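You operate a simulated robot arm through the tools that you are given. There is no shell and no other tool. Be economical: measure what you need, move in short steps, check, and stop when the job is done.

The job below is to be done with a simulated robot arm. You get a single attempt, and the scene is never put back.

TASK
Wipe the medium stack's top flange and move it to the short stack.
Fine: wipe it on the stub post on the bench; put the rag back. What is to be rubbed or washed off counts as gone when no trace of it is left.

Only the result counts: the job must be done as asked and must still hold three seconds after the hand-in. Knocking over, shifting, dropping, spilling or breaking anything else fails it.

THE ROBOT
A 7-joint arm with a two-finger parallel gripper, hanging from a carriage that runs on a rail from [12, -2163] to [-1, 117] (x, y) and turns from -4.643 to 7.348 rad about z. Base frame: it is fixed where the carriage stands at the start and does not move with it; the origin is on the floor, on the carriage's upright axis, x ahead of it, y to its left, z up. Readings come in mm, rad, newtons and seconds.
With the tool pointing down near the work surface it reaches from about 100 to 600 mm from the robot's upright axis, wherever it stands. Its first joint turns from -2.897 to 2.897 rad. Places, roughly: short stack [400, 700, 400]; stub post [-100, 200, 700]. Payload 3.91 kg.
Tool frame: the origin (TCP) lies between the finger pads and is the grasp point; the fingertips stand 30 mm ahead of it; z points along the fingers, y is the line along which they close. Largest opening 110 mm; finger width 20, thickness 10; the body of the gripper, 48 by 112 mm, starts 55 mm behind the TCP.
Orientation is that of the tool frame in the base frame, as a unit quaternion [x, y, z, w]. With the fingers straight down and closing along the base's y, the tool's x points along the base's -x, its y along +y and its z along -z.

THE INTERFACE
- The arm moves only by the tool arm_command. Its argument "increments" is a list of rows, each a list of 2 entries, a list of its own where there are three numbers: the shift along the tool's x, y, z in m, then the turn, a rotation vector about the tool's x, y, z in rad. In form: [[[x, y, z], [rx, ry, rz]], ...]. A call has 1 to 10 rows; each row shifts and turns the commanded pose from where the row before left it, along the tool's axes as they then stand. "grip" is the gripper command, from -1 (fully open) to 1 (shut), values between in proportion, set as the call begins (left out, the last holds). Each row takes 0.2 s and may step no farther than 50 mm and 0.15 rad from the row before; otherwise, or with a gripper value out of range, the whole call is refused. A pose out of reach is approached as far as the arm can. The call stops where the force on the tool passes 40 N (or 10 N more than at its start, if that is more) or the arm is blocked; 0.2 s more then pass. Each finger travels about 108 mm/s and halts on what it meets, pressing with about 26 N; the grip force reading is that of the motor and also rises with nothing between the fingers. The clock runs only during rows and for 0.2 s after the last one: add rows that do not move to give the fingers time. It gives the time, the measured TCP pose, the force on the tool (base axes), the opening and the grip force at its end, in the units of the frame above (readings bear some noise), with the torque about the TCP (base axes, N m) and any sound that the robot's microphone picked up, and new pictures: "show" is both (left out), scene, wrist or none.
- Cameras (640 x 400 px; columns grow to the right, rows downward): "scene" is now at [185.3, 58, 1577.8]; the picture's right is [0.95, 0.30, 0.00], its down [0.28, -0.87, -0.41] and it looks along [-0.12, 0.39, -0.91] (base axes); focal length 264 px, centre (320, 200). "wrist" rides on the gripper at [72, 17, -103] in the tool frame; the picture's right is [-0.23, 0.97, 0.00], its down [-0.76, -0.18, -0.62] and it looks along [-0.61, -0.14, 0.78] (tool axes); focal length 222 px, centre (320, 200). There is no depth. A picture from a camera that has moved, and an enlarged one, comes with that camera's place and axes in the base frame and with its lens. The place of the scene camera against the robot may be out by one fixed shift of up to 12 mm in any direction.
- lift_body(by): slides the trunk up (or, below 0, down) by that many mm; the arm and the scene camera ride with it, the base frame stays. It gives what a move gives, with no picture.
- base_move(legs): drives the robot by 1 to 6 legs, each [ahead, left, turn to the left] in mm, mm and rad, along the robot's own axes; the way and the turn of a leg run together, so that a leg with both is an arc; at most 1500 mm and 3.142 rad a leg. The arm and the cameras ride along, it lands a little off, and it stops where it bumps. It keeps to its track: a leg is cut to what the track allows. It gives what a move gives, and a new picture of the scene camera.
- pan_tilt(pan, tilt): turns the head with the scene camera to pan (to the left, within 2.705 rad either way) and tilt (down, from -0.506 to 1.204), counted from straight ahead of the robot. It gives what a move gives, and a new picture of the scene camera.
- close_up(camera, box): a new picture of the part [left, top, right, bottom] of that camera's present view, enlarged. It takes no simulated time.
- sign_off(): hands the job in; it is judged then, once.

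Work in short steps. Places have to be worked out from the pictures, the camera data and where the tool is seen: move nearer, look again, correct. Check each grasp and each placing, and mend what went wrong. You have 120 turns and 260 pictures in all, those below and enlarged ones among them. Open the gripper and draw the arm clear of the work before you hand the job in, unless the task says otherwise; then end with one line.

The tools are called after "Emit:" as a command line: name --argument value ..., lists and objects as JSON in quotes. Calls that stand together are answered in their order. arm_command: Moves the arm, as the interface text tells. Its arguments: {"type":"object","properties":{"increments":{"type":"array"},"grip":{"type":"number"},"show":{"type":"string","enum":["both","scene","wrist","none"]}},"required":["increments"]} The other tools are called the same way: lift_body (by) slides the trunk up or down; base_move (legs) drives the base; pan_tilt (pan, tilt) turns the head that bears the scene camera; close_up (camera, box) takes an enlarged picture of a part of a camera's view; sign_off () hands the job in.

At the start:

```text
time: 0.0
ee_pos: [299.6, 307.8, 1266.7]
tcp_rot: [0.0, 1.0, -0.001, 0.001]
ft_force: [-1.1, -0.5, -0.5]
ft_torque: [0.0, 0.0, 0.02]
gripper_width: 110.1
finger_force: 0.0
trunk travel left (down, up): [-275.0, 305.0]
robot x, y, heading: [1.4, -1.0, -0.004]
head pan, tilt: [1.878, 1.147]
```

scene: 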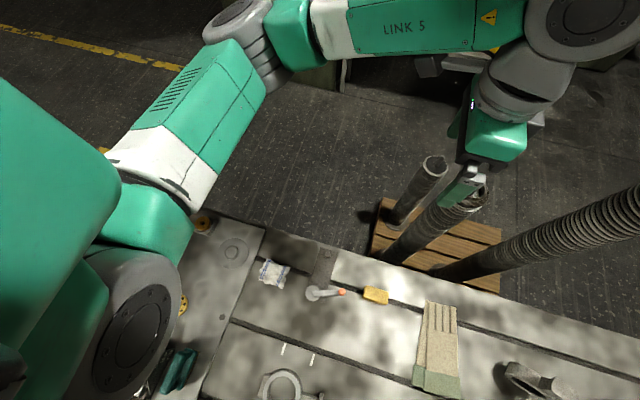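
wrist: 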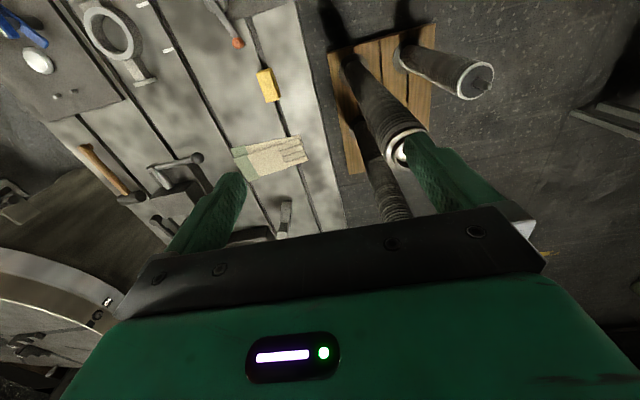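

I start by enlarging both views to see the stacks, the rag and the stub post.

Emit:
close_up --camera "scene" --box '[340, 130, 640, 320]'

Emit:
close_up --camera "scene" --box '[180, 210, 480, 400]'

Emit:
close_up --camera "wrist" --box '[0, 0, 540, 240]'

```text
2.11 times, centred on (490, 225) of scene
camera zoom: at [185.3, 58.0, 1577.8], right [0.95, 0.3, 0.0], down [0.28, -0.87, -0.41], along [-0.12, 0.39, -0.91], focal length 555 px, centre (-38, 147)
```

zoom: 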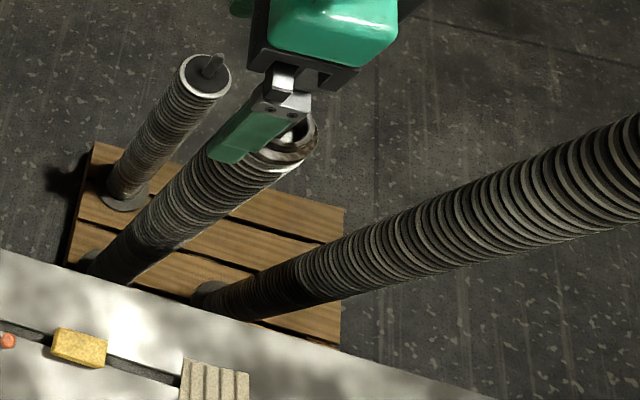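

```text
2.11 times, centred on (330, 305) of scene
camera zoom: at [185.3, 58.0, 1577.8], right [0.95, 0.3, 0.0], down [0.28, -0.87, -0.41], along [-0.12, 0.39, -0.91], focal length 555 px, centre (299, -21)
```

zoom: 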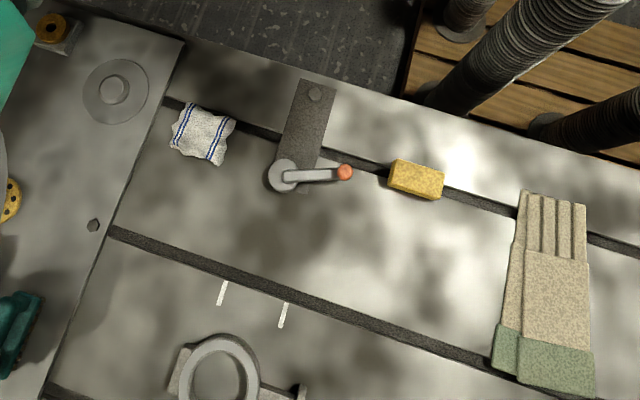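

```text
1.19 times, centred on (270, 120) of wrist
camera zoom: at [225.9, 323.9, 1370.7], right [0.23, 0.97, 0.0], down [0.76, -0.18, 0.62], along [0.61, -0.14, -0.78], focal length 263 px, centre (379, 295)
```

zoom: 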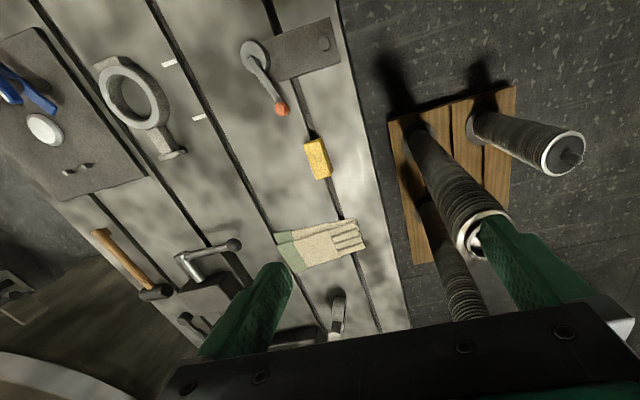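

The stacks look about 700 to 830 mm from the upright axis, while the medium top seems to lie near [445, 450, 1000], below the gripper. I draw the arm back to clear the view before moving the carriage.

Emit:
arm_command --increments '[[[0.05, -0.03, 0], [0, 0, 0]], [[0.05, -0.05, 0], [0, 0, 0]], [[0.05, -0.05, 0], [0, 0, 0]], [[0.0, -0.05, 0], [0, 0, 0]], [[0.0, -0.05, 0], [0, 0, 0]]]'

Emit:
pan_tilt --pan 1.2 --tilt 0.9

```text
refused: row 1 steps farther than a row can; nothing moved
```

```text
time: 1.1
ee_pos: [299.3, 306.8, 1267.5]
tcp_rot: [0.0, 1.0, 0.001, 0.0]
ft_force: [-0.7, -0.5, -0.1]
ft_torque: [0.0, -0.03, 0.0]
gripper_width: 109.9
finger_force: 0.0
trunk travel left (down, up): [-275.0, 305.0]
robot x, y, heading: [0.0, 3.2, -0.0]
head pan, tilt: [1.201, 0.901]
camera scene: at [230.6, 71.3, 1594.5], right [0.93, -0.36, 0.0], down [-0.28, -0.73, -0.62], along [0.22, 0.58, -0.78], focal length 264 px, centre (320, 200)
```

scene: 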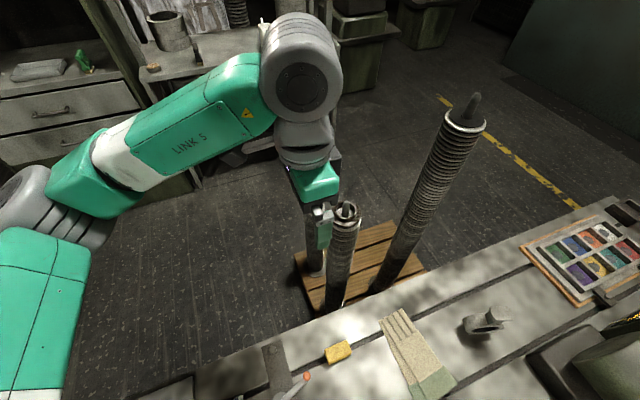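

The limit applies to the whole step, so I take smaller steps to draw the gripper back toward -x, out of the line of sight.

Emit:
arm_command --increments '[[[0.045, -0.0, 0], [0, 0, 0]], [[0.045, 0, 0], [0, 0, 0]], [[0.045, 0, 0], [0, 0, 0]], [[0.045, 0, 0], [0, 0, 0]], [[0.045, 0, 0], [0, 0, 0]]]'

Emit:
close_up --camera "scene" --box '[240, 70, 540, 330]'

```text
time: 2.2
ee_pos: [74.6, 304.9, 1265.5]
tcp_rot: [0.001, 1.0, 0.001, 0.0]
ft_force: [0.9, -0.1, 0.8]
ft_torque: [-0.01, 0.04, 0.01]
gripper_width: 109.8
finger_force: 0.0
trunk travel left (down, up): [-275.0, 305.0]
robot x, y, heading: [-1.2, -0.7, -0.0]
head pan, tilt: [1.201, 0.901]
camera scene: at [231.0, 71.3, 1594.6], right [0.93, -0.36, 0.0], down [-0.28, -0.73, -0.62], along [0.22, 0.58, -0.78], focal length 264 px, centre (320, 200)
camera wrist: at [1.8, 321.2, 1370.0], right [0.23, 0.97, 0.0], down [0.76, -0.18, 0.62], along [0.61, -0.14, -0.78], focal length 222 px, centre (320, 200)
```

scene: 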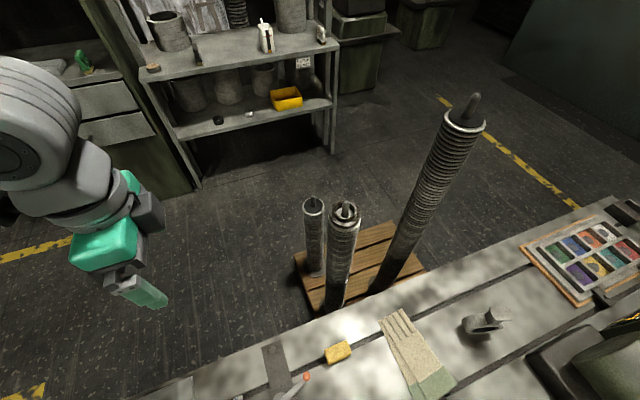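
wrist: 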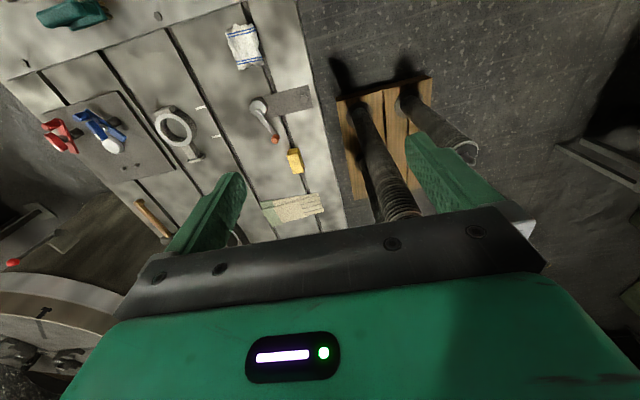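

```text
1.54 times, centred on (390, 200) of scene
camera zoom: at [231.0, 71.3, 1594.6], right [0.93, -0.36, 0.0], down [-0.28, -0.73, -0.62], along [0.22, 0.58, -0.78], focal length 406 px, centre (212, 200)
```

zoom: 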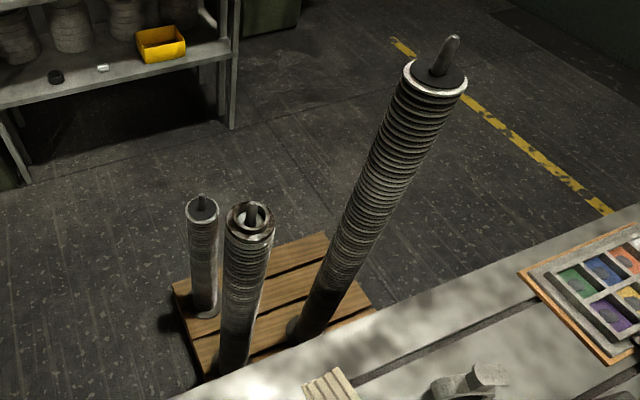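

Emit:
close_up --camera "scene" --box '[290, 180, 370, 230]'

Emit:
close_up --camera "scene" --box '[280, 180, 440, 330]'

```text
8.00 times, centred on (330, 205) of scene
camera zoom: at [231.0, 71.3, 1594.6], right [0.93, -0.36, 0.0], down [-0.28, -0.73, -0.62], along [0.22, 0.58, -0.78], focal length 2110 px, centre (240, 160)
```

zoom: 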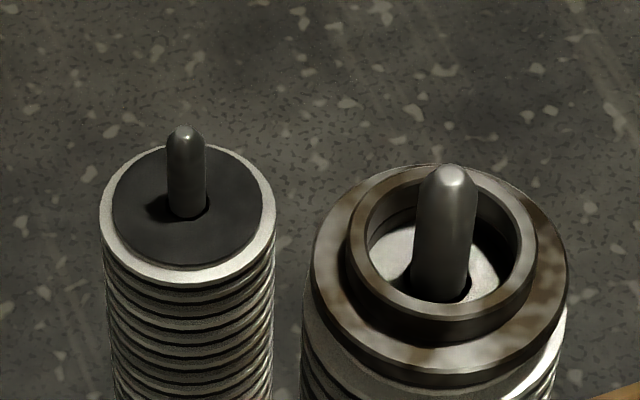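

```text
2.67 times, centred on (360, 255) of scene
camera zoom: at [231.0, 71.3, 1594.6], right [0.93, -0.36, 0.0], down [-0.28, -0.73, -0.62], along [0.22, 0.58, -0.78], focal length 703 px, centre (213, 53)
```

zoom: 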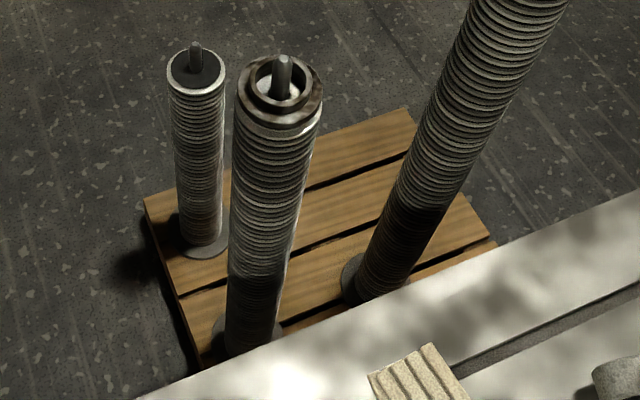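

The stacks are roughly: medium at [446, 437, 990], short at [458, 735, 655]. The short one is far off, so I drive the carriage to its rail end and face it.

Emit:
base_move --legs '[[0, 130, 0], [0, 0, 0.9]]'

Emit:
pan_tilt --pan 0.1 --tilt 1.1

```text
time: 5.8
ee_pos: [-192.4, 362.1, 1266.1]
tcp_rot: [-0.434, 0.901, 0.0, -0.001]
ft_force: [-0.5, 0.0, -1.0]
ft_torque: [0.01, -0.01, -0.03]
gripper_width: 109.9
finger_force: 0.1
trunk travel left (down, up): [-275.0, 305.0]
robot x, y, heading: [3.1, 113.6, 0.905]
head pan, tilt: [1.201, 0.901]
camera scene: at [89.7, 336.2, 1594.5], right [0.86, 0.5, 0.0], down [0.39, -0.68, -0.62], along [-0.31, 0.54, -0.78], focal length 264 px, centre (320, 200)
```

scene: 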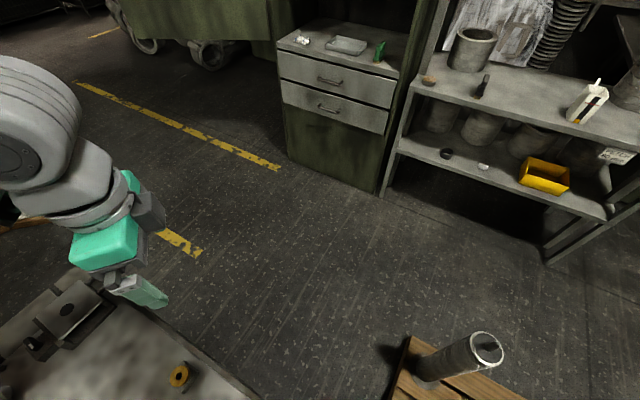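

```text
time: 7.2
ee_pos: [-190.5, 361.7, 1266.9]
tcp_rot: [-0.434, 0.901, 0.0, 0.0]
ft_force: [0.7, -0.8, 0.1]
ft_torque: [0.01, -0.02, 0.02]
gripper_width: 110.1
finger_force: 0.2
trunk travel left (down, up): [-275.0, 305.0]
robot x, y, heading: [-0.3, 116.6, 0.894]
head pan, tilt: [0.099, 1.1]
camera scene: at [162.0, 323.9, 1580.7], right [0.84, -0.54, 0.0], down [-0.48, -0.75, -0.45], along [0.25, 0.38, -0.89], focal length 264 px, centre (320, 200)
```

scene: 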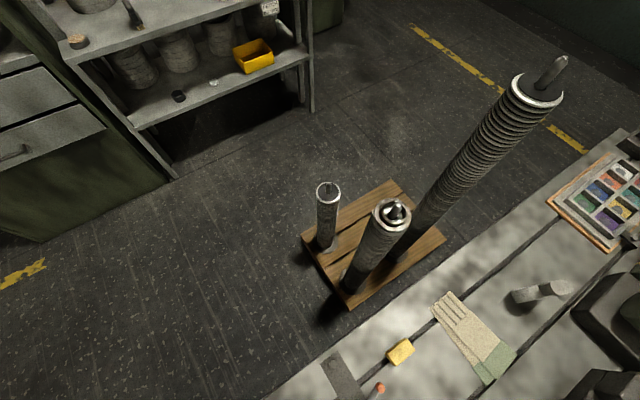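

The short top seems to be near [450, 710, 710] and the medium one near [450, 445, 987]. I test the reach by moving out along the heading toward the short stack at height.

Emit:
arm_command --increments '[[[-0.044, -0.024, 0], [0, 0, 0]], [[-0.044, -0.024, 0], [0, 0, 0]], [[-0.044, -0.024, 0], [0, 0, 0]], [[-0.044, -0.024, 0], [0, 0, 0]], [[-0.044, -0.024, 0], [0, 0, 0]], [[-0.044, -0.024, 0], [0, 0, 0]], [[-0.044, -0.024, 0], [0, 0, 0]], [[-0.044, -0.024, 0], [0, 0, 0]], [[-0.044, -0.024, 0], [0, 0, 0]], [[-0.044, -0.024, 0], [0, 0, 0]]]' --show "none"

Emit:
arm_command --increments '[[[-0.044, -0.022, 0], [0, 0, 0]], [[-0.044, -0.022, 0], [0, 0, 0]], [[-0.045, 0, 0], [0, 0, 0]], [[-0.045, 0, 0], [0, 0, 0]], [[-0.045, 0, 0], [0, 0, 0]], [[0, 0, 0], [0, 0, 0]]]'

```text
refused: row 1 steps farther than a row can; nothing moved
```

```text
time: 8.6
ee_pos: [-18.0, 508.3, 1266.1]
tcp_rot: [-0.433, 0.901, 0.0, 0.0]
ft_force: [0.4, -0.7, 0.2]
ft_torque: [0.04, -0.02, 0.01]
gripper_width: 110.1
finger_force: 0.1
trunk travel left (down, up): [-275.0, 305.0]
robot x, y, heading: [-1.3, 115.6, 0.9]
head pan, tilt: [0.099, 1.1]
camera scene: at [162.1, 323.9, 1580.7], right [0.84, -0.54, 0.0], down [-0.48, -0.75, -0.45], along [0.25, 0.38, -0.89], focal length 264 px, centre (320, 200)
camera wrist: at [-76.9, 461.7, 1369.5], right [-0.62, 0.79, 0.0], down [0.61, 0.48, 0.62], along [0.49, 0.39, -0.78], focal length 222 px, centre (320, 200)
```

scene: 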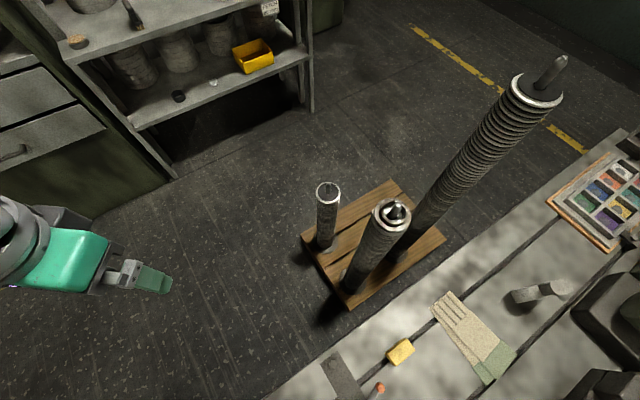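
wrist: 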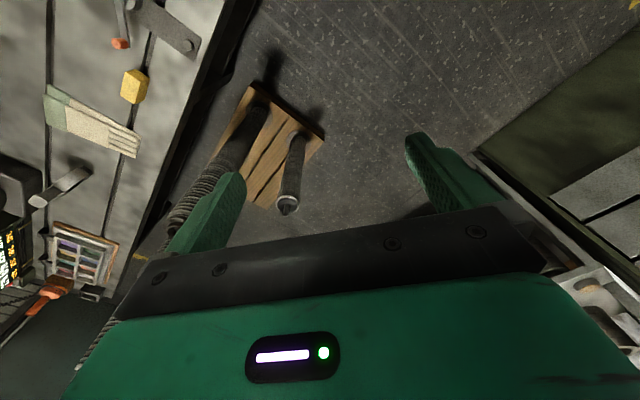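

The arm is clear and free. I continue toward the short stack's axis at this height to see how far the arm gets.

Emit:
arm_command --increments '[[[-0.0408, -0.0219, 0], [0, 0, 0]], [[-0.0408, -0.0219, 0], [0, 0, 0]], [[-0.0408, -0.0219, 0], [0, 0, 0]], [[-0.0408, -0.0219, 0], [0, 0, 0]], [[-0.0408, -0.0219, 0], [0, 0, 0]], [[-0.0408, -0.0219, 0], [0, 0, 0]], [[-0.0408, -0.0219, 0], [0, 0, 0]], [[-0.0408, -0.0219, 0], [0, 0, 0]], [[-0.0408, -0.0219, 0], [0, 0, 0]], [[-0.0408, -0.0219, 0], [0, 0, 0]]]'

```text
time: 10.8
ee_pos: [397.8, 682.3, 1266.0]
tcp_rot: [-0.432, 0.902, 0.003, 0.001]
ft_force: [-0.5, 0.5, -0.5]
ft_torque: [-0.03, -0.1, 0.01]
gripper_width: 110.0
finger_force: 0.1
out of reach, approached as far as the arm can: row 10
trunk travel left (down, up): [-275.0, 305.0]
robot x, y, heading: [1.2, 113.3, 0.897]
head pan, tilt: [0.099, 1.1]
camera scene: at [160.9, 323.8, 1580.3], right [0.84, -0.54, 0.0], down [-0.49, -0.75, -0.45], along [0.25, 0.38, -0.89], focal length 264 px, centre (320, 200)
camera wrist: at [338.5, 634.7, 1368.9], right [-0.62, 0.79, 0.0], down [0.62, 0.48, 0.62], along [0.49, 0.39, -0.78], focal length 222 px, centre (320, 200)
```

scene: 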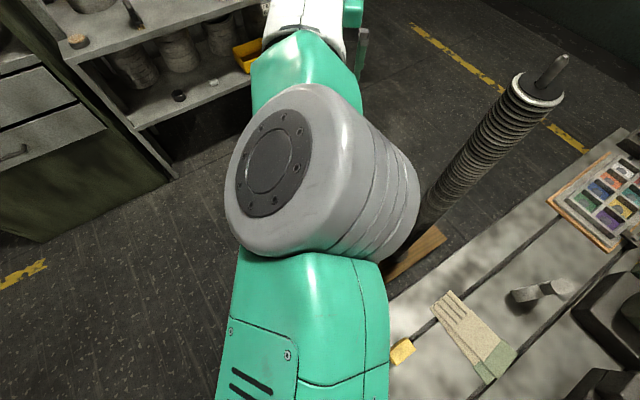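
wrist: 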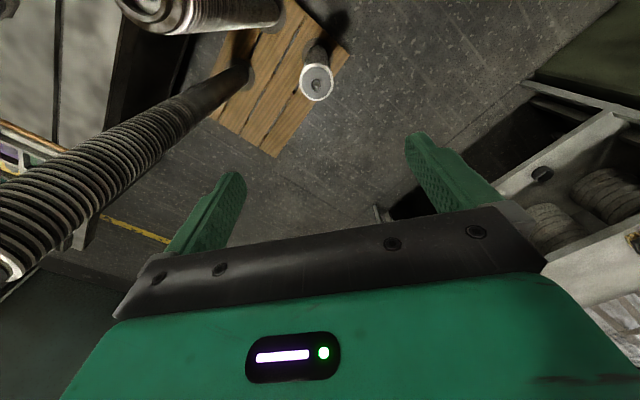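

Out here the limit is about 693 mm from the axis, and the short stack at about [442, 708] is 738 mm away. I lower the trunk to test the reach at the working height.

Emit:
lift_body --by -150

Emit:
arm_command --increments '[[[-0.02, 0, 0], [0, 0, 0]], [[-0.02, 0, 0], [0, 0, 0]], [[-0.02, 0, 0], [0, 0, 0]], [[0, 0, 0], [0, 0, 0]]]'

```text
time: 12.5
ee_pos: [398.6, 682.4, 1115.3]
tcp_rot: [-0.434, 0.901, 0.0, 0.001]
ft_force: [-0.2, 0.6, 0.1]
ft_torque: [-0.04, 0.01, 0.01]
gripper_width: 110.3
finger_force: 0.0
trunk travel left (down, up): [-125.0, 455.0]
robot x, y, heading: [0.6, 114.5, 0.899]
head pan, tilt: [0.099, 1.1]
```

```text
time: 13.5
ee_pos: [399.1, 683.2, 1111.0]
tcp_rot: [-0.434, 0.901, 0.001, 0.001]
ft_force: [-0.3, 0.1, -0.7]
ft_torque: [-0.03, 0.01, 0.02]
gripper_width: 110.2
finger_force: 0.1
out of reach, approached as far as the arm can: row 1, 2, 3
trunk travel left (down, up): [-125.0, 455.0]
robot x, y, heading: [-1.7, 113.6, 0.897]
head pan, tilt: [0.099, 1.1]
camera scene: at [162.0, 323.9, 1430.7], right [0.84, -0.54, 0.0], down [-0.48, -0.75, -0.45], along [0.25, 0.38, -0.89], focal length 264 px, centre (320, 200)
camera wrist: at [339.3, 636.3, 1215.0], right [-0.62, 0.79, 0.0], down [0.61, 0.48, 0.62], along [0.49, 0.39, -0.78], focal length 222 px, centre (320, 200)
```

scene: 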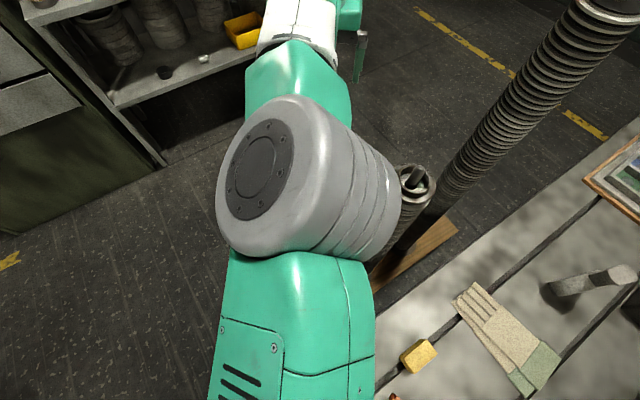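
wrist: 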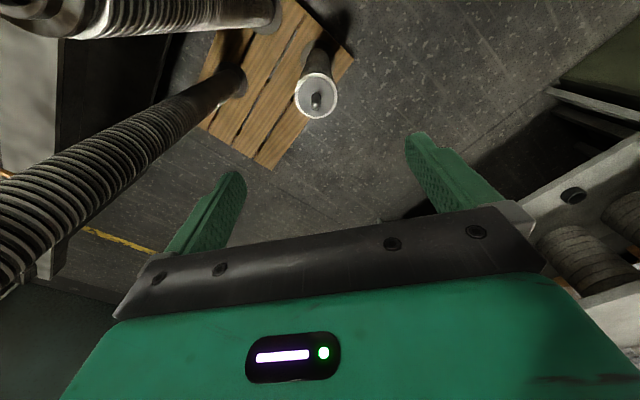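

The limit is still 694 mm at this arm posture. I lower the tool by itself, with the target still commanded farther out, to see how reach varies with relative height.

Emit:
arm_command --increments '[[[0, 0, 0.045], [0, 0, 0]], [[0, 0, 0.045], [0, 0, 0]], [[0, 0, 0.045], [0, 0, 0]], [[0, 0, 0], [0, 0, 0]]]'

Emit:
arm_command --increments '[[[0, 0, 0.045], [0, 0, 0]], [[0, 0, 0.045], [0, 0, 0]], [[0, 0, 0.045], [0, 0, 0]], [[0, 0, 0], [0, 0, 0]]]'

```text
time: 14.5
ee_pos: [397.5, 683.3, 974.9]
tcp_rot: [-0.434, 0.901, 0.001, 0.002]
ft_force: [0.2, -0.2, -0.8]
ft_torque: [-0.03, -0.01, 0.01]
gripper_width: 109.8
finger_force: 0.1
trunk travel left (down, up): [-125.0, 455.0]
robot x, y, heading: [-1.6, 113.2, 0.894]
head pan, tilt: [0.099, 1.1]
camera scene: at [162.0, 323.8, 1430.7], right [0.84, -0.54, 0.0], down [-0.48, -0.75, -0.45], along [0.25, 0.38, -0.89], focal length 264 px, centre (320, 200)
camera wrist: at [337.5, 636.6, 1078.7], right [-0.62, 0.79, 0.0], down [0.61, 0.48, 0.62], along [0.49, 0.39, -0.78], focal length 222 px, centre (320, 200)
```

scene: 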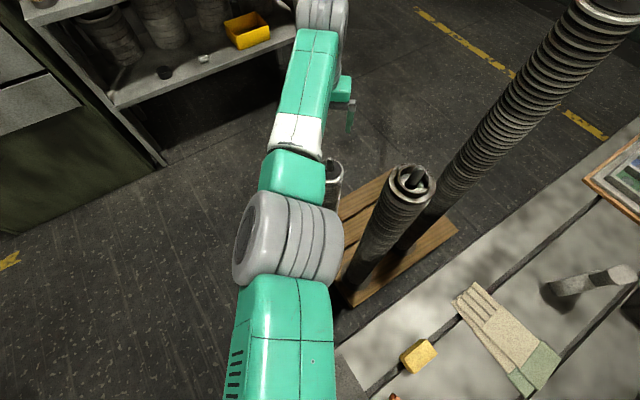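
wrist: 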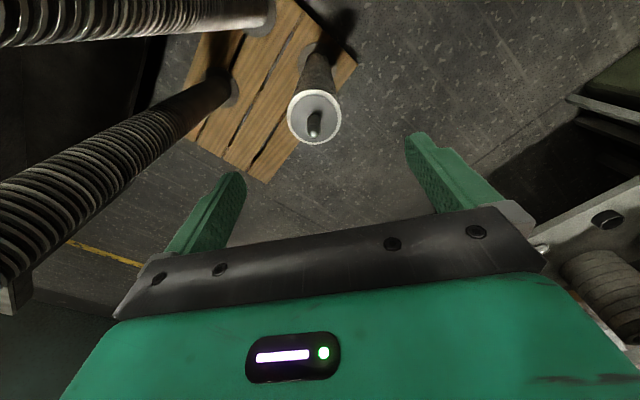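

```text
time: 15.5
ee_pos: [394.1, 675.6, 842.7]
tcp_rot: [-0.432, 0.902, 0.001, 0.002]
ft_force: [-0.5, 1.3, 0.0]
ft_torque: [-0.03, 0.0, -0.01]
gripper_width: 110.2
finger_force: 0.0
out of reach, approached as far as the arm can: row 3
trunk travel left (down, up): [-125.0, 455.0]
robot x, y, heading: [1.4, 116.6, 0.899]
head pan, tilt: [0.099, 1.1]
camera scene: at [162.2, 323.9, 1430.8], right [0.84, -0.54, 0.0], down [-0.48, -0.75, -0.45], along [0.25, 0.38, -0.89], focal length 264 px, centre (320, 200)
camera wrist: at [334.3, 629.2, 947.1], right [-0.62, 0.79, 0.0], down [0.61, 0.48, 0.63], along [0.49, 0.39, -0.78], focal length 222 px, centre (320, 200)
```

scene: 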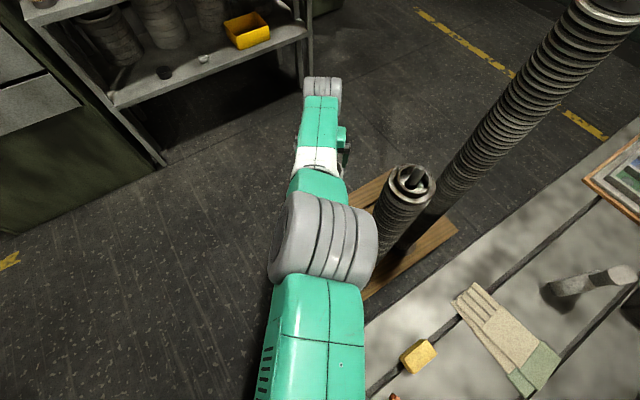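
wrist: 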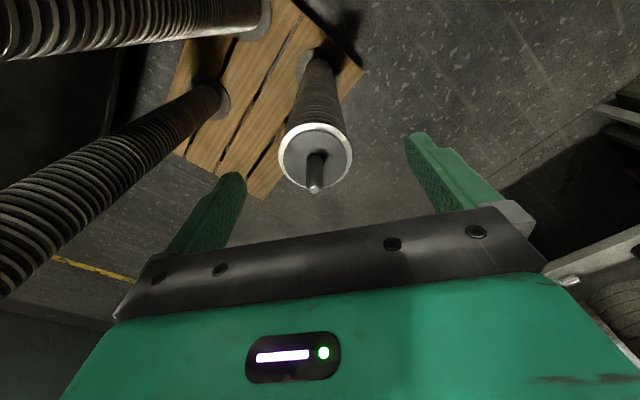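

Vertical-tool reach at the short stack's height is about 690 mm, so I'll later hold the flange with the tool pitched about its closing axis to gain the rest. Now I raise the trunk and go to pick from the medium stack.

Emit:
lift_body --by 150

Emit:
arm_command --increments '[[[0, 0, -0.045], [0, 0, 0]], [[0, 0, -0.045], [0, 0, 0]], [[0, 0, -0.045], [0, 0, 0]], [[0.029, -0.0376, -0.008], [0, 0, 0]], [[0.029, -0.0376, -0.008], [0, 0, 0]], [[0.029, -0.0376, -0.008], [0, 0, 0]], [[0.029, -0.0376, 0], [0, 0, 0]], [[0.029, -0.0376, 0], [0, 0, 0]], [[0, 0, 0], [0, 0, 0]]]'

```text
time: 17.3
ee_pos: [392.5, 676.2, 993.1]
tcp_rot: [-0.434, 0.901, 0.001, 0.001]
ft_force: [0.6, -0.4, 0.5]
ft_torque: [-0.02, 0.01, -0.01]
gripper_width: 110.0
finger_force: 0.0
trunk travel left (down, up): [-275.0, 305.0]
robot x, y, heading: [1.8, 113.7, 0.902]
head pan, tilt: [0.099, 1.1]
```

```text
time: 19.3
ee_pos: [547.6, 551.2, 1147.9]
tcp_rot: [-0.434, 0.901, 0.0, 0.0]
ft_force: [1.1, 0.4, -0.4]
ft_torque: [-0.01, 0.02, -0.02]
gripper_width: 110.1
finger_force: 0.0
out of reach, approached as far as the arm can: row 1, 2, 4, 5, 6, 7, 8
trunk travel left (down, up): [-275.0, 305.0]
robot x, y, heading: [-0.2, 113.2, 0.898]
head pan, tilt: [0.099, 1.1]
camera scene: at [162.1, 323.8, 1580.7], right [0.84, -0.54, 0.0], down [-0.48, -0.75, -0.45], along [0.25, 0.38, -0.89], focal length 264 px, centre (320, 200)
camera wrist: at [488.4, 504.8, 1252.3], right [-0.62, 0.79, 0.0], down [0.61, 0.48, 0.62], along [0.49, 0.39, -0.78], focal length 222 px, centre (320, 200)
```

scene: 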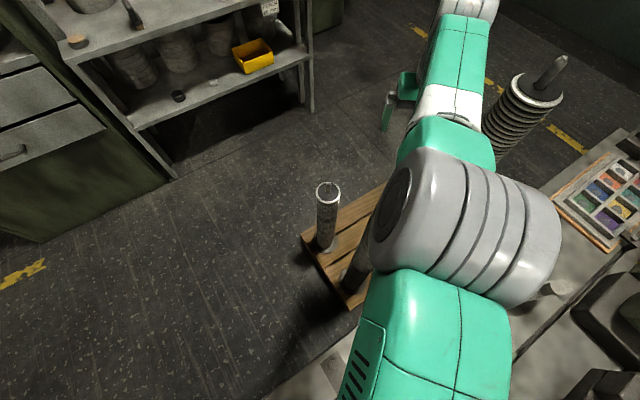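
wrist: 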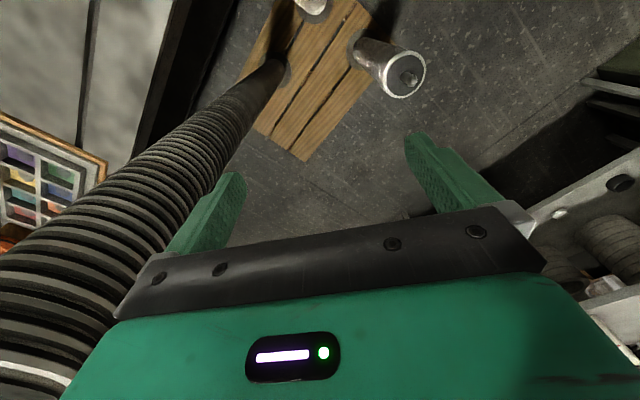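

The commanded pose had drifted outward and the arm didn't follow exactly. I retract straight back along tool x to get well within reach, then check how the pose tracks.

Emit:
arm_command --increments '[[[0.04, 0, 0], [0, 0, 0]], [[0.04, 0, 0], [0, 0, 0]], [[0, 0, 0], [0, 0, 0]]]'

```text
time: 20.1
ee_pos: [556.7, 538.9, 1148.7]
tcp_rot: [-0.434, 0.901, 0.0, 0.0]
ft_force: [-0.4, -0.4, 0.8]
ft_torque: [-0.03, 0.01, -0.03]
gripper_width: 110.0
finger_force: 0.0
out of reach, approached as far as the arm can: row 1, 2
trunk travel left (down, up): [-275.0, 305.0]
robot x, y, heading: [-2.9, 112.7, 0.896]
head pan, tilt: [0.099, 1.1]
camera scene: at [162.0, 323.9, 1580.7], right [0.84, -0.54, 0.0], down [-0.48, -0.75, -0.45], along [0.25, 0.38, -0.89], focal length 264 px, centre (320, 200)
camera wrist: at [497.6, 492.9, 1253.3], right [-0.62, 0.79, 0.0], down [0.61, 0.48, 0.62], along [0.49, 0.39, -0.78], focal length 222 px, centre (320, 200)
```

scene: 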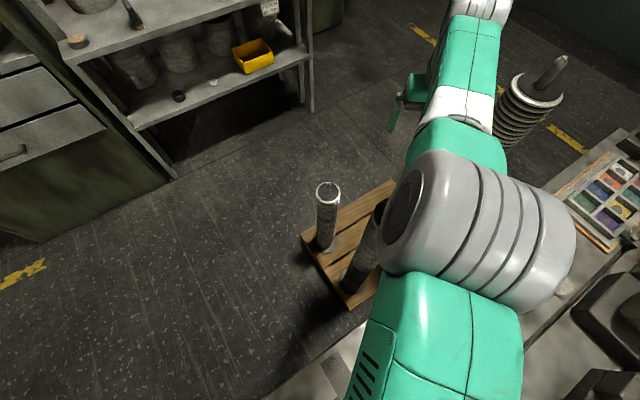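
wrist: 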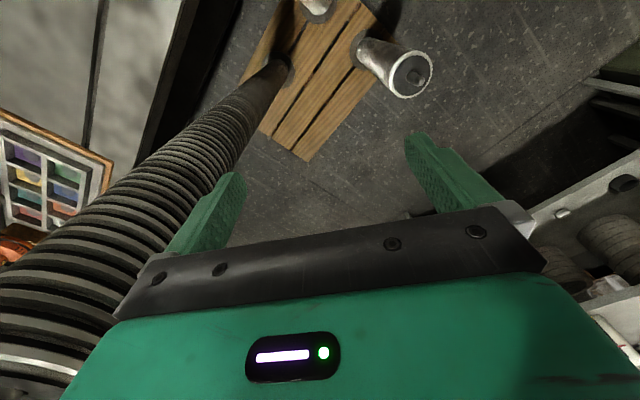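

The command still lies beyond reach (about 750–800 mm radius). I pull it radially inward, away from the tall stack.

Emit:
arm_command --increments '[[[0.042, 0.015, 0], [0, 0, 0]], [[0.042, 0.015, 0], [0, 0, 0]], [[0, 0, 0], [0, 0, 0]]]' --show "none"

```text
time: 20.9
ee_pos: [553.9, 543.6, 1149.2]
tcp_rot: [-0.434, 0.901, 0.0, 0.0]
ft_force: [0.2, -1.2, -0.8]
ft_torque: [0.0, 0.02, 0.01]
gripper_width: 109.8
finger_force: 0.1
out of reach, approached as far as the arm can: row 1, 2
trunk travel left (down, up): [-275.0, 305.0]
robot x, y, heading: [-0.2, 114.4, 0.896]
head pan, tilt: [0.099, 1.1]
```

Emit:
arm_command --increments '[[[0.042, 0.015, 0], [0, 0, 0]], [[0.042, 0.015, 0], [0, 0, 0]], [[0.042, 0.015, 0], [0, 0, 0]], [[0, 0, 0], [0, 0, 0]]]' --show "none"

```text
time: 21.9
ee_pos: [552.2, 545.9, 1148.1]
tcp_rot: [-0.433, 0.901, 0.001, 0.0]
ft_force: [-0.3, 0.2, 1.0]
ft_torque: [0.02, 0.03, 0.01]
gripper_width: 109.8
finger_force: 0.1
out of reach, approached as far as the arm can: row 1, 2, 3
trunk travel left (down, up): [-275.0, 305.0]
robot x, y, heading: [2.7, 112.2, 0.9]
head pan, tilt: [0.099, 1.1]
```

Height tracks the command but radius doesn't yet; I keep pulling the command inward and watch.

Emit:
arm_command --increments '[[[0.042, 0.015, 0], [0, 0, 0]], [[0.042, 0.015, 0], [0, 0, 0]], [[0.042, 0.015, 0], [0, 0, 0]], [[0.042, 0.015, 0], [0, 0, 0]], [[0, 0, 0], [0, 0, 0]]]' --show "scene"

```text
time: 23.1
ee_pos: [551.4, 548.3, 1149.1]
tcp_rot: [-0.434, 0.901, 0.0, 0.0]
ft_force: [0.5, -0.3, 0.6]
ft_torque: [0.02, -0.04, 0.0]
gripper_width: 109.9
finger_force: 0.1
out of reach, approached as far as the arm can: row 1, 2, 3, 4
trunk travel left (down, up): [-275.0, 305.0]
robot x, y, heading: [-1.0, 111.4, 0.901]
head pan, tilt: [0.099, 1.1]
camera scene: at [162.0, 323.9, 1580.7], right [0.84, -0.54, 0.0], down [-0.48, -0.75, -0.45], along [0.25, 0.38, -0.89], focal length 264 px, centre (320, 200)
```

scene: 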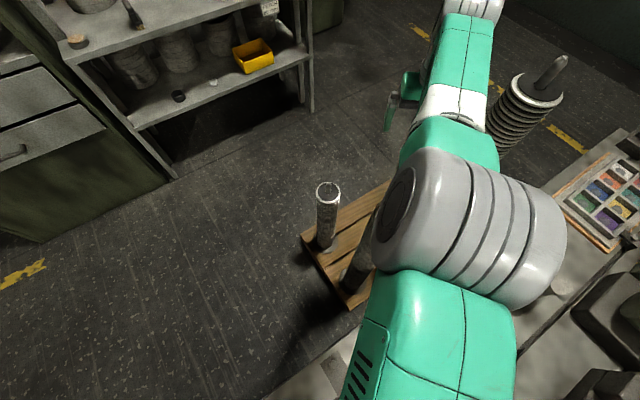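

The arm seems stuck in a stretched posture where an inward command has no effect. I undo part of the inward command and try lifting upward, which should bend the elbow.

Emit:
arm_command --increments '[[[0, 0, -0.045], [0, 0, 0]], [[0, 0, -0.045], [0, 0, 0]], [[0, 0, -0.045], [0, 0, 0]], [[0, 0, 0], [0, 0, 0]]]' --show "none"

```text
time: 24.1
ee_pos: [541.0, 540.4, 1279.7]
tcp_rot: [-0.434, 0.901, 0.001, 0.001]
ft_force: [0.1, -0.7, -0.5]
ft_torque: [0.03, 0.0, 0.01]
gripper_width: 110.2
finger_force: 0.0
out of reach, approached as far as the arm can: row 2, 3
trunk travel left (down, up): [-275.0, 305.0]
robot x, y, heading: [-0.3, 113.2, 0.897]
head pan, tilt: [0.099, 1.1]
```

Lifting partly worked, so the arm isn't simply locked. I test an inward step from here, combined with a small yaw.

Emit:
arm_command --increments '[[[0.03, 0, 0], [0, 0, 0]], [[0.03, 0, 0], [0, 0, 0.1]], [[0.03, 0, 0], [0, 0, 0.1]], [[0, 0, 0], [0, 0, 0]]]' --show "none"

```text
time: 25.1
ee_pos: [544.7, 531.6, 1289.1]
tcp_rot: [-0.358, 0.934, 0.0, -0.001]
ft_force: [-0.4, 0.1, -0.4]
ft_torque: [-0.02, -0.01, 0.02]
gripper_width: 109.8
finger_force: 0.1
out of reach, approached as far as the arm can: row 1, 2, 3
trunk travel left (down, up): [-275.0, 305.0]
robot x, y, heading: [-0.8, 111.9, 0.899]
head pan, tilt: [0.099, 1.1]
```

Yaw and height track, radius doesn't. I move straight down to where the reach boundary bulges out (which leaves the elbow bent), then try small inward steps.

Emit:
arm_command --increments '[[[0, 0, 0.035], [0, 0, 0]], [[0, 0, 0.035], [0, 0, 0]], [[0, 0, 0.035], [0, 0, 0]], [[0, 0, 0.035], [0, 0, 0]], [[0.01, 0, 0], [0, 0, 0]], [[0.01, 0, 0], [0, 0, 0]], [[0, 0, 0], [0, 0, 0]]]' --show "none"

```text
time: 26.7
ee_pos: [554.5, 541.3, 1150.3]
tcp_rot: [-0.341, 0.94, 0.0, 0.0]
ft_force: [-0.3, 0.3, -0.5]
ft_torque: [-0.01, 0.03, -0.02]
gripper_width: 109.8
finger_force: 0.0
out of reach, approached as far as the arm can: row 1, 2, 3, 5, 6
trunk travel left (down, up): [-275.0, 305.0]
robot x, y, heading: [-1.3, 112.2, 0.893]
head pan, tilt: [0.099, 1.1]
```

Sticking to the reach boundary suggests a stretched-elbow singularity. I stretch outward fully, then command a large inward step together with a pitch to make the wrist and elbow fold.

Emit:
arm_command --increments '[[[-0.045, 0, 0], [0, 0, 0]], [[0, 0, 0], [0, 0, 0]]]' --show "none"

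Emit:
arm_command --increments '[[[0.045, 0, 0], [0, 0.12, 0]], [[0.045, 0, 0], [0, 0.12, 0]], [[0, 0, 0], [0, 0, 0]]]' --show "both"

```text
time: 27.3
ee_pos: [556.2, 541.8, 1150.3]
tcp_rot: [-0.342, 0.94, 0.001, 0.001]
ft_force: [0.2, -0.4, -0.6]
ft_torque: [-0.02, 0.04, 0.0]
gripper_width: 109.9
finger_force: 0.0
out of reach, approached as far as the arm can: row 1
trunk travel left (down, up): [-275.0, 305.0]
robot x, y, heading: [0.7, 112.8, 0.899]
head pan, tilt: [0.099, 1.1]
```

```text
time: 28.1
ee_pos: [519.1, 508.5, 1156.9]
tcp_rot: [-0.338, 0.933, -0.041, -0.114]
ft_force: [-0.2, 0.8, 0.2]
ft_torque: [0.0, 0.01, 0.01]
gripper_width: 109.8
finger_force: 0.1
out of reach, approached as far as the arm can: row 1, 2
trunk travel left (down, up): [-275.0, 305.0]
robot x, y, heading: [1.6, 113.1, 0.896]
head pan, tilt: [0.099, 1.1]
camera scene: at [162.0, 323.9, 1580.7], right [0.84, -0.54, 0.0], down [-0.48, -0.75, -0.45], along [0.25, 0.38, -0.89], focal length 264 px, centre (320, 200)
camera wrist: at [472.4, 491.3, 1275.3], right [-0.46, 0.89, -0.05], down [0.8, 0.43, 0.42], along [0.4, 0.15, -0.91], focal length 222 px, centre (320, 200)
```

scene: 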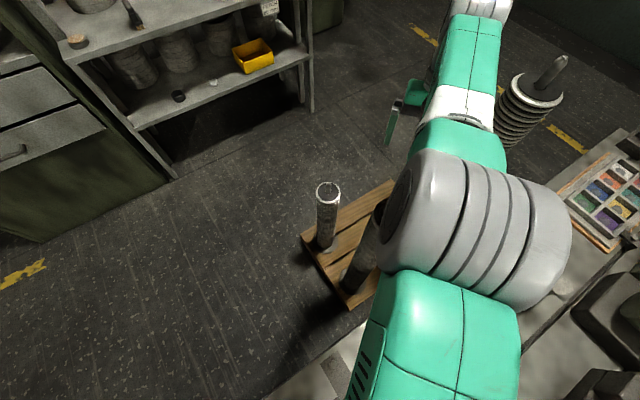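
wrist: 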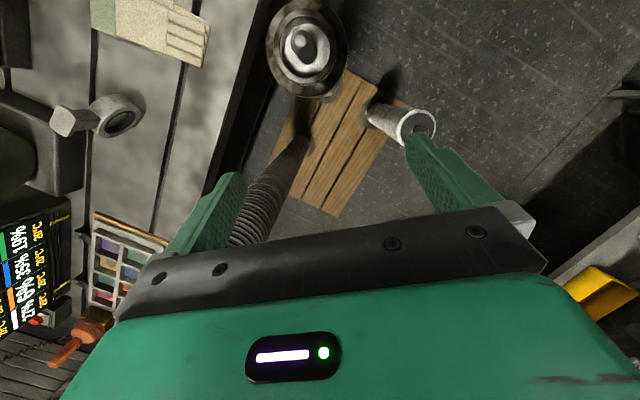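

Tilting the tips inward did move the tool by 50 mm. From this tilted pose I test pure horizontal inward steps to see whether the arm folds now.

Emit:
arm_command --increments '[[[0.039, 0, 0.0095], [0, 0, 0]], [[0.039, 0, 0.0095], [0, 0, 0]], [[0, 0, 0], [0, 0, 0]]]' --show "none"

```text
time: 28.9
ee_pos: [518.7, 508.8, 1157.4]
tcp_rot: [-0.339, 0.933, -0.041, -0.113]
ft_force: [1.2, 0.8, -1.0]
ft_torque: [-0.02, -0.01, 0.0]
gripper_width: 110.1
finger_force: 0.1
out of reach, approached as far as the arm can: row 1, 2
trunk travel left (down, up): [-275.0, 305.0]
robot x, y, heading: [-0.6, 117.9, 0.894]
head pan, tilt: [0.099, 1.1]
```

Still stuck. I push outward hard for several rows to settle at full stretch, then creep inward with small rows and read which are accepted.

Emit:
arm_command --increments '[[[-0.045, 0, -0.011], [0, 0, 0]], [[-0.045, 0, -0.011], [0, 0, 0]], [[-0.045, 0, -0.011], [0, 0, 0]], [[0.01, 0, 0.0024], [0, 0, 0]], [[0.01, 0, 0.0024], [0, 0, 0]], [[0.01, 0, 0.0024], [0, 0, 0]], [[0.01, 0, 0.0024], [0, 0, 0]], [[0.01, 0, 0.0024], [0, 0, 0]], [[0, 0, 0], [0, 0, 0]]]' --show "none"

```text
time: 30.9
ee_pos: [519.0, 509.0, 1158.7]
tcp_rot: [-0.339, 0.933, -0.041, -0.112]
ft_force: [-1.1, 0.0, 0.1]
ft_torque: [-0.03, -0.02, -0.04]
gripper_width: 110.0
finger_force: 0.1
out of reach, approached as far as the arm can: row 1, 2, 3, 4, 5, 6, 7, 8
trunk travel left (down, up): [-275.0, 305.0]
robot x, y, heading: [-2.0, 113.8, 0.898]
head pan, tilt: [0.099, 1.1]
```

Both directions give nothing, typical of an exactly straight elbow. Vertical motion does bend the elbow, so I combine up with inward in the same rows.

Emit:
arm_command --increments '[[[0.035, 0, -0.025], [0, 0, 0]], [[0.035, 0, -0.025], [0, 0, 0]], [[0.035, 0, -0.025], [0, 0, 0]], [[0.035, 0, -0.025], [0, 0, 0]], [[0, 0, 0], [0, 0, 0]]]' --show "none"

Emit:
arm_command --increments '[[[0.03, 0, 0.038], [0, 0, 0]], [[0.03, 0, 0.038], [0, 0, 0]], [[0.03, 0, 0.038], [0, 0, 0]], [[0, 0, 0], [0, 0, 0]]]' --show "none"

```text
time: 32.1
ee_pos: [512.7, 498.9, 1281.4]
tcp_rot: [-0.339, 0.934, -0.04, -0.11]
ft_force: [-0.2, -0.8, 0.4]
ft_torque: [-0.02, 0.0, 0.0]
gripper_width: 109.7
finger_force: 0.0
out of reach, approached as far as the arm can: row 1, 2, 3, 4
trunk travel left (down, up): [-275.0, 305.0]
robot x, y, heading: [-3.4, 114.3, 0.897]
head pan, tilt: [0.099, 1.1]
```

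```text
time: 33.1
ee_pos: [523.2, 498.9, 1224.4]
tcp_rot: [-0.339, 0.933, -0.041, -0.113]
ft_force: [-1.1, 0.0, 0.8]
ft_torque: [0.02, 0.0, 0.03]
gripper_width: 110.0
finger_force: 0.1
out of reach, approached as far as the arm can: row 1, 2, 3
trunk travel left (down, up): [-275.0, 305.0]
robot x, y, heading: [1.0, 114.8, 0.899]
head pan, tilt: [0.099, 1.1]
```

I look at the arm itself with the head to understand its posture.

Emit:
pan_tilt --pan -0.3 --tilt 0.6

Emit:
pan_tilt --pan -0.9 --tilt 1.0

```text
time: 34.0
ee_pos: [521.9, 498.5, 1225.1]
tcp_rot: [-0.338, 0.933, -0.041, -0.112]
ft_force: [0.1, -0.4, 0.0]
ft_torque: [0.03, 0.02, 0.02]
gripper_width: 109.7
finger_force: 0.0
trunk travel left (down, up): [-275.0, 305.0]
robot x, y, heading: [2.0, 113.6, 0.896]
head pan, tilt: [-0.3, 0.6]
camera scene: at [200.7, 320.5, 1619.2], right [0.56, -0.83, 0.0], down [-0.47, -0.32, -0.82], along [0.68, 0.46, -0.57], focal length 264 px, centre (320, 200)
```

scene: 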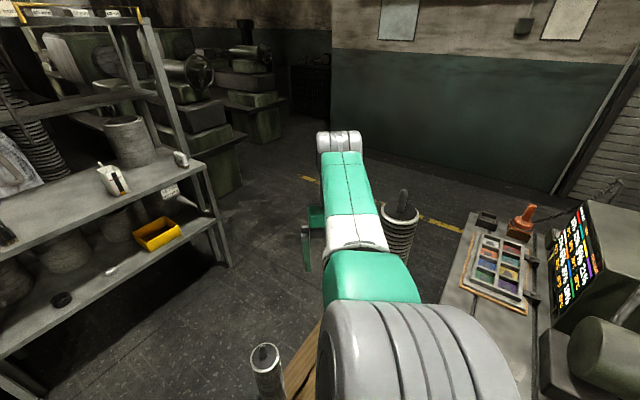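

```text
time: 35.0
ee_pos: [522.6, 497.4, 1225.2]
tcp_rot: [-0.339, 0.933, -0.04, -0.111]
ft_force: [-0.4, -0.8, -0.6]
ft_torque: [-0.01, 0.03, 0.0]
gripper_width: 109.9
finger_force: 0.1
trunk travel left (down, up): [-275.0, 305.0]
robot x, y, heading: [0.6, 110.9, 0.897]
head pan, tilt: [-0.901, 1.0]
camera scene: at [197.3, 270.7, 1587.3], right [0.0, -1.0, 0.0], down [-0.84, 0.0, -0.54], along [0.54, 0.0, -0.84], focal length 264 px, centre (320, 200)
```

scene: 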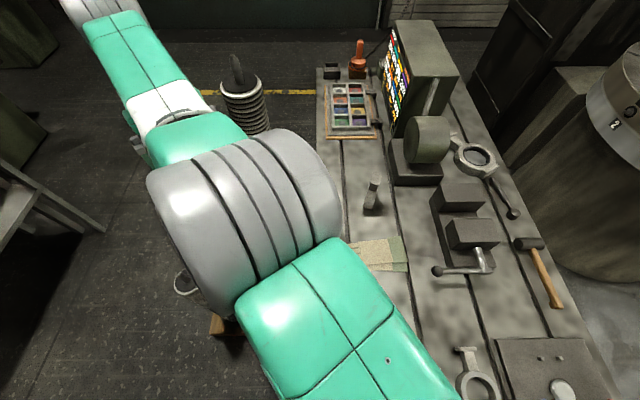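

The arm looks fully straight at the elbow. Pure vertical rows were earlier accepted without flags, so I go down in pure vertical rows and add tiny inward steps between them.

Emit:
arm_command --increments '[[[-0.0095, 0, 0.039], [0, 0, 0]], [[-0.0095, 0, 0.039], [0, 0, 0]], [[0.003, 0, 0.0007], [0, 0, 0]], [[0.003, 0, 0.0007], [0, 0, 0]], [[0.003, 0, 0.0007], [0, 0, 0]], [[0.0095, 0, -0.039], [0, 0, 0]], [[0.003, 0, 0.0007], [0, 0, 0]], [[0.003, 0, 0.0007], [0, 0, 0]], [[0.003, 0, 0.0007], [0, 0, 0]], [[0, 0, 0], [0, 0, 0]]]' --show "none"

```text
time: 37.2
ee_pos: [525.7, 498.8, 1183.0]
tcp_rot: [-0.338, 0.934, -0.041, -0.112]
ft_force: [1.2, -0.2, 0.1]
ft_torque: [-0.01, -0.01, -0.01]
gripper_width: 110.1
finger_force: 0.0
out of reach, approached as far as the arm can: row 3, 4, 5, 8, 9
trunk travel left (down, up): [-275.0, 305.0]
robot x, y, heading: [-0.6, 115.4, 0.898]
head pan, tilt: [-0.901, 1.0]
```

Some rows are now accepted within a thin shell, which fits an elbow on the wrong side of straight against its limit. I stretch fully outward, then go down with inward motion so the elbow bends the other way.

Emit:
arm_command --increments '[[[-0.03, 0, -0.0073], [0, 0, 0]], [[-0.03, 0, -0.0073], [0, 0, 0]], [[0.0, 0, 0.048], [0, 0, 0]], [[0.02, 0, 0.005], [0, 0, 0]], [[0.02, 0, 0.005], [0, 0, 0]], [[0, 0, 0], [0, 0, 0]]]' --show "none"

Emit:
arm_command --increments '[[[-0.03, 0, -0.0073], [0, 0, 0]], [[-0.03, 0, -0.0073], [0, 0, 0]], [[0.02, 0, -0.045], [0, 0, 0]], [[0.02, 0, 0.005], [0, 0, 0]], [[0.02, 0, 0.005], [0, 0, 0]], [[0, 0, 0], [0, 0, 0]]]' --show "none"

```text
time: 38.6
ee_pos: [485.6, 468.4, 1136.4]
tcp_rot: [-0.339, 0.933, -0.041, -0.112]
ft_force: [-0.1, -0.5, -0.6]
ft_torque: [0.03, 0.01, 0.01]
gripper_width: 109.8
finger_force: 0.1
out of reach, approached as far as the arm can: row 1, 2
trunk travel left (down, up): [-275.0, 305.0]
robot x, y, heading: [0.6, 112.8, 0.899]
head pan, tilt: [-0.901, 1.0]
```

```text
time: 40.0
ee_pos: [522.4, 500.5, 1190.1]
tcp_rot: [-0.338, 0.934, -0.04, -0.112]
ft_force: [-0.7, -0.5, -0.3]
ft_torque: [0.01, 0.03, 0.01]
gripper_width: 109.9
finger_force: 0.1
out of reach, approached as far as the arm can: row 2, 3, 4, 5
trunk travel left (down, up): [-275.0, 305.0]
robot x, y, heading: [0.9, 115.5, 0.9]
head pan, tilt: [-0.901, 1.0]
```

The stretch-then-down trick freed the elbow (first call); I repeat it and continue inward, and will stay clear of full stretch from now on.

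Emit:
arm_command --increments '[[[-0.03, 0, -0.0073], [0, 0, 0]], [[-0.03, 0, -0.0073], [0, 0, 0]], [[0.0, 0, 0.048], [0, 0, 0]], [[0.02, 0, 0.005], [0, 0, 0]], [[0.02, 0, 0.005], [0, 0, 0]], [[0.02, 0, 0.005], [0, 0, 0]], [[0, 0, 0], [0, 0, 0]]]' --show "none"

```text
time: 41.6
ee_pos: [521.3, 505.3, 1148.9]
tcp_rot: [-0.338, 0.933, -0.04, -0.113]
ft_force: [-0.3, 0.0, 0.5]
ft_torque: [-0.03, 0.02, 0.01]
gripper_width: 110.0
finger_force: 0.0
out of reach, approached as far as the arm can: row 1, 2, 3, 4, 5, 6
trunk travel left (down, up): [-275.0, 305.0]
robot x, y, heading: [1.8, 112.8, 0.899]
head pan, tilt: [-0.901, 1.0]
```

Not this time; I recreate the earlier conditions by raising first, then repeat the sequence.

Emit:
arm_command --increments '[[[0.0095, 0, -0.039], [0, 0, 0]], [[0.003, 0, 0.0007], [0, 0, 0]], [[0.003, 0, 0.0007], [0, 0, 0]], [[-0.03, 0, -0.0073], [0, 0, 0]], [[-0.03, 0, -0.0073], [0, 0, 0]], [[0.0, 0, 0.048], [0, 0, 0]], [[0.02, 0, 0.005], [0, 0, 0]], [[0.02, 0, 0.005], [0, 0, 0]], [[0, 0, 0], [0, 0, 0]]]' --show "none"

```text
time: 43.6
ee_pos: [480.1, 477.4, 1144.2]
tcp_rot: [-0.338, 0.933, -0.04, -0.113]
ft_force: [0.0, -0.7, 0.3]
ft_torque: [0.01, 0.0, 0.01]
gripper_width: 110.0
finger_force: 0.0
out of reach, approached as far as the arm can: row 3, 4, 5
trunk travel left (down, up): [-275.0, 305.0]
robot x, y, heading: [-0.9, 115.1, 0.894]
head pan, tilt: [-0.901, 1.0]
```

The elbow is free again. I move further inward, straighten the tool to vertical and take wrist and scene views.

Emit:
arm_command --increments '[[[0.03, 0, 0.007], [0, 0, 0]], [[0.03, 0, 0.005], [0, -0.08, 0]], [[0.02, 0, 0.003], [0, -0.08, 0]], [[0, 0, 0], [0, -0.075, 0]], [[0, 0, 0], [0, 0, 0]]]' --show "both"

```text
time: 44.8
ee_pos: [416.5, 424.7, 1148.3]
tcp_rot: [-0.341, 0.94, -0.001, -0.001]
ft_force: [0.2, 0.1, -0.5]
ft_torque: [0.0, 0.0, -0.04]
gripper_width: 109.7
finger_force: 0.1
trunk travel left (down, up): [-275.0, 305.0]
robot x, y, heading: [1.6, 110.7, 0.895]
head pan, tilt: [-0.901, 1.0]
camera scene: at [197.3, 270.6, 1587.3], right [0.0, -1.0, 0.0], down [-0.84, 0.0, -0.54], along [0.54, 0.0, -0.84], focal length 264 px, centre (320, 200)
camera wrist: at [350.2, 390.5, 1252.1], right [-0.45, 0.89, 0.0], down [0.7, 0.35, 0.62], along [0.55, 0.28, -0.78], focal length 222 px, centre (320, 200)
```

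scene: 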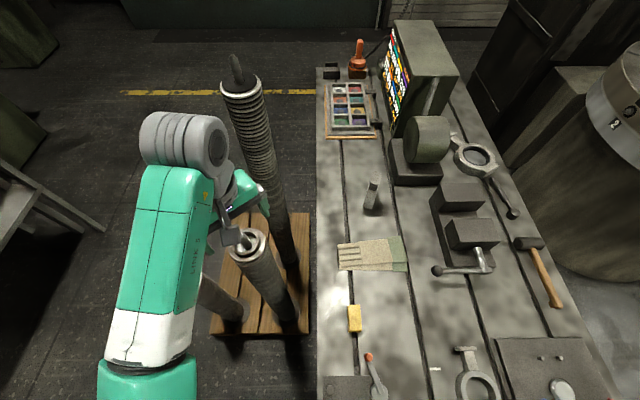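
wrist: 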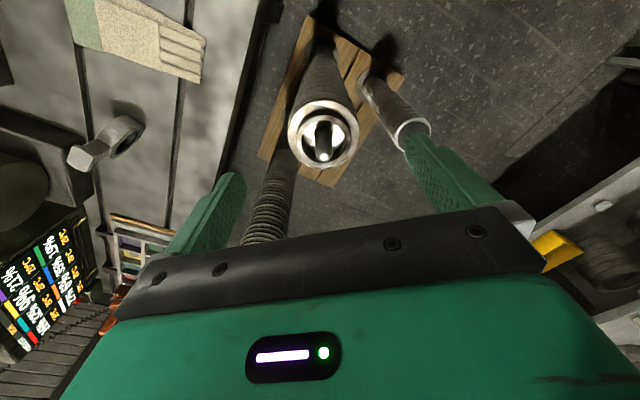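

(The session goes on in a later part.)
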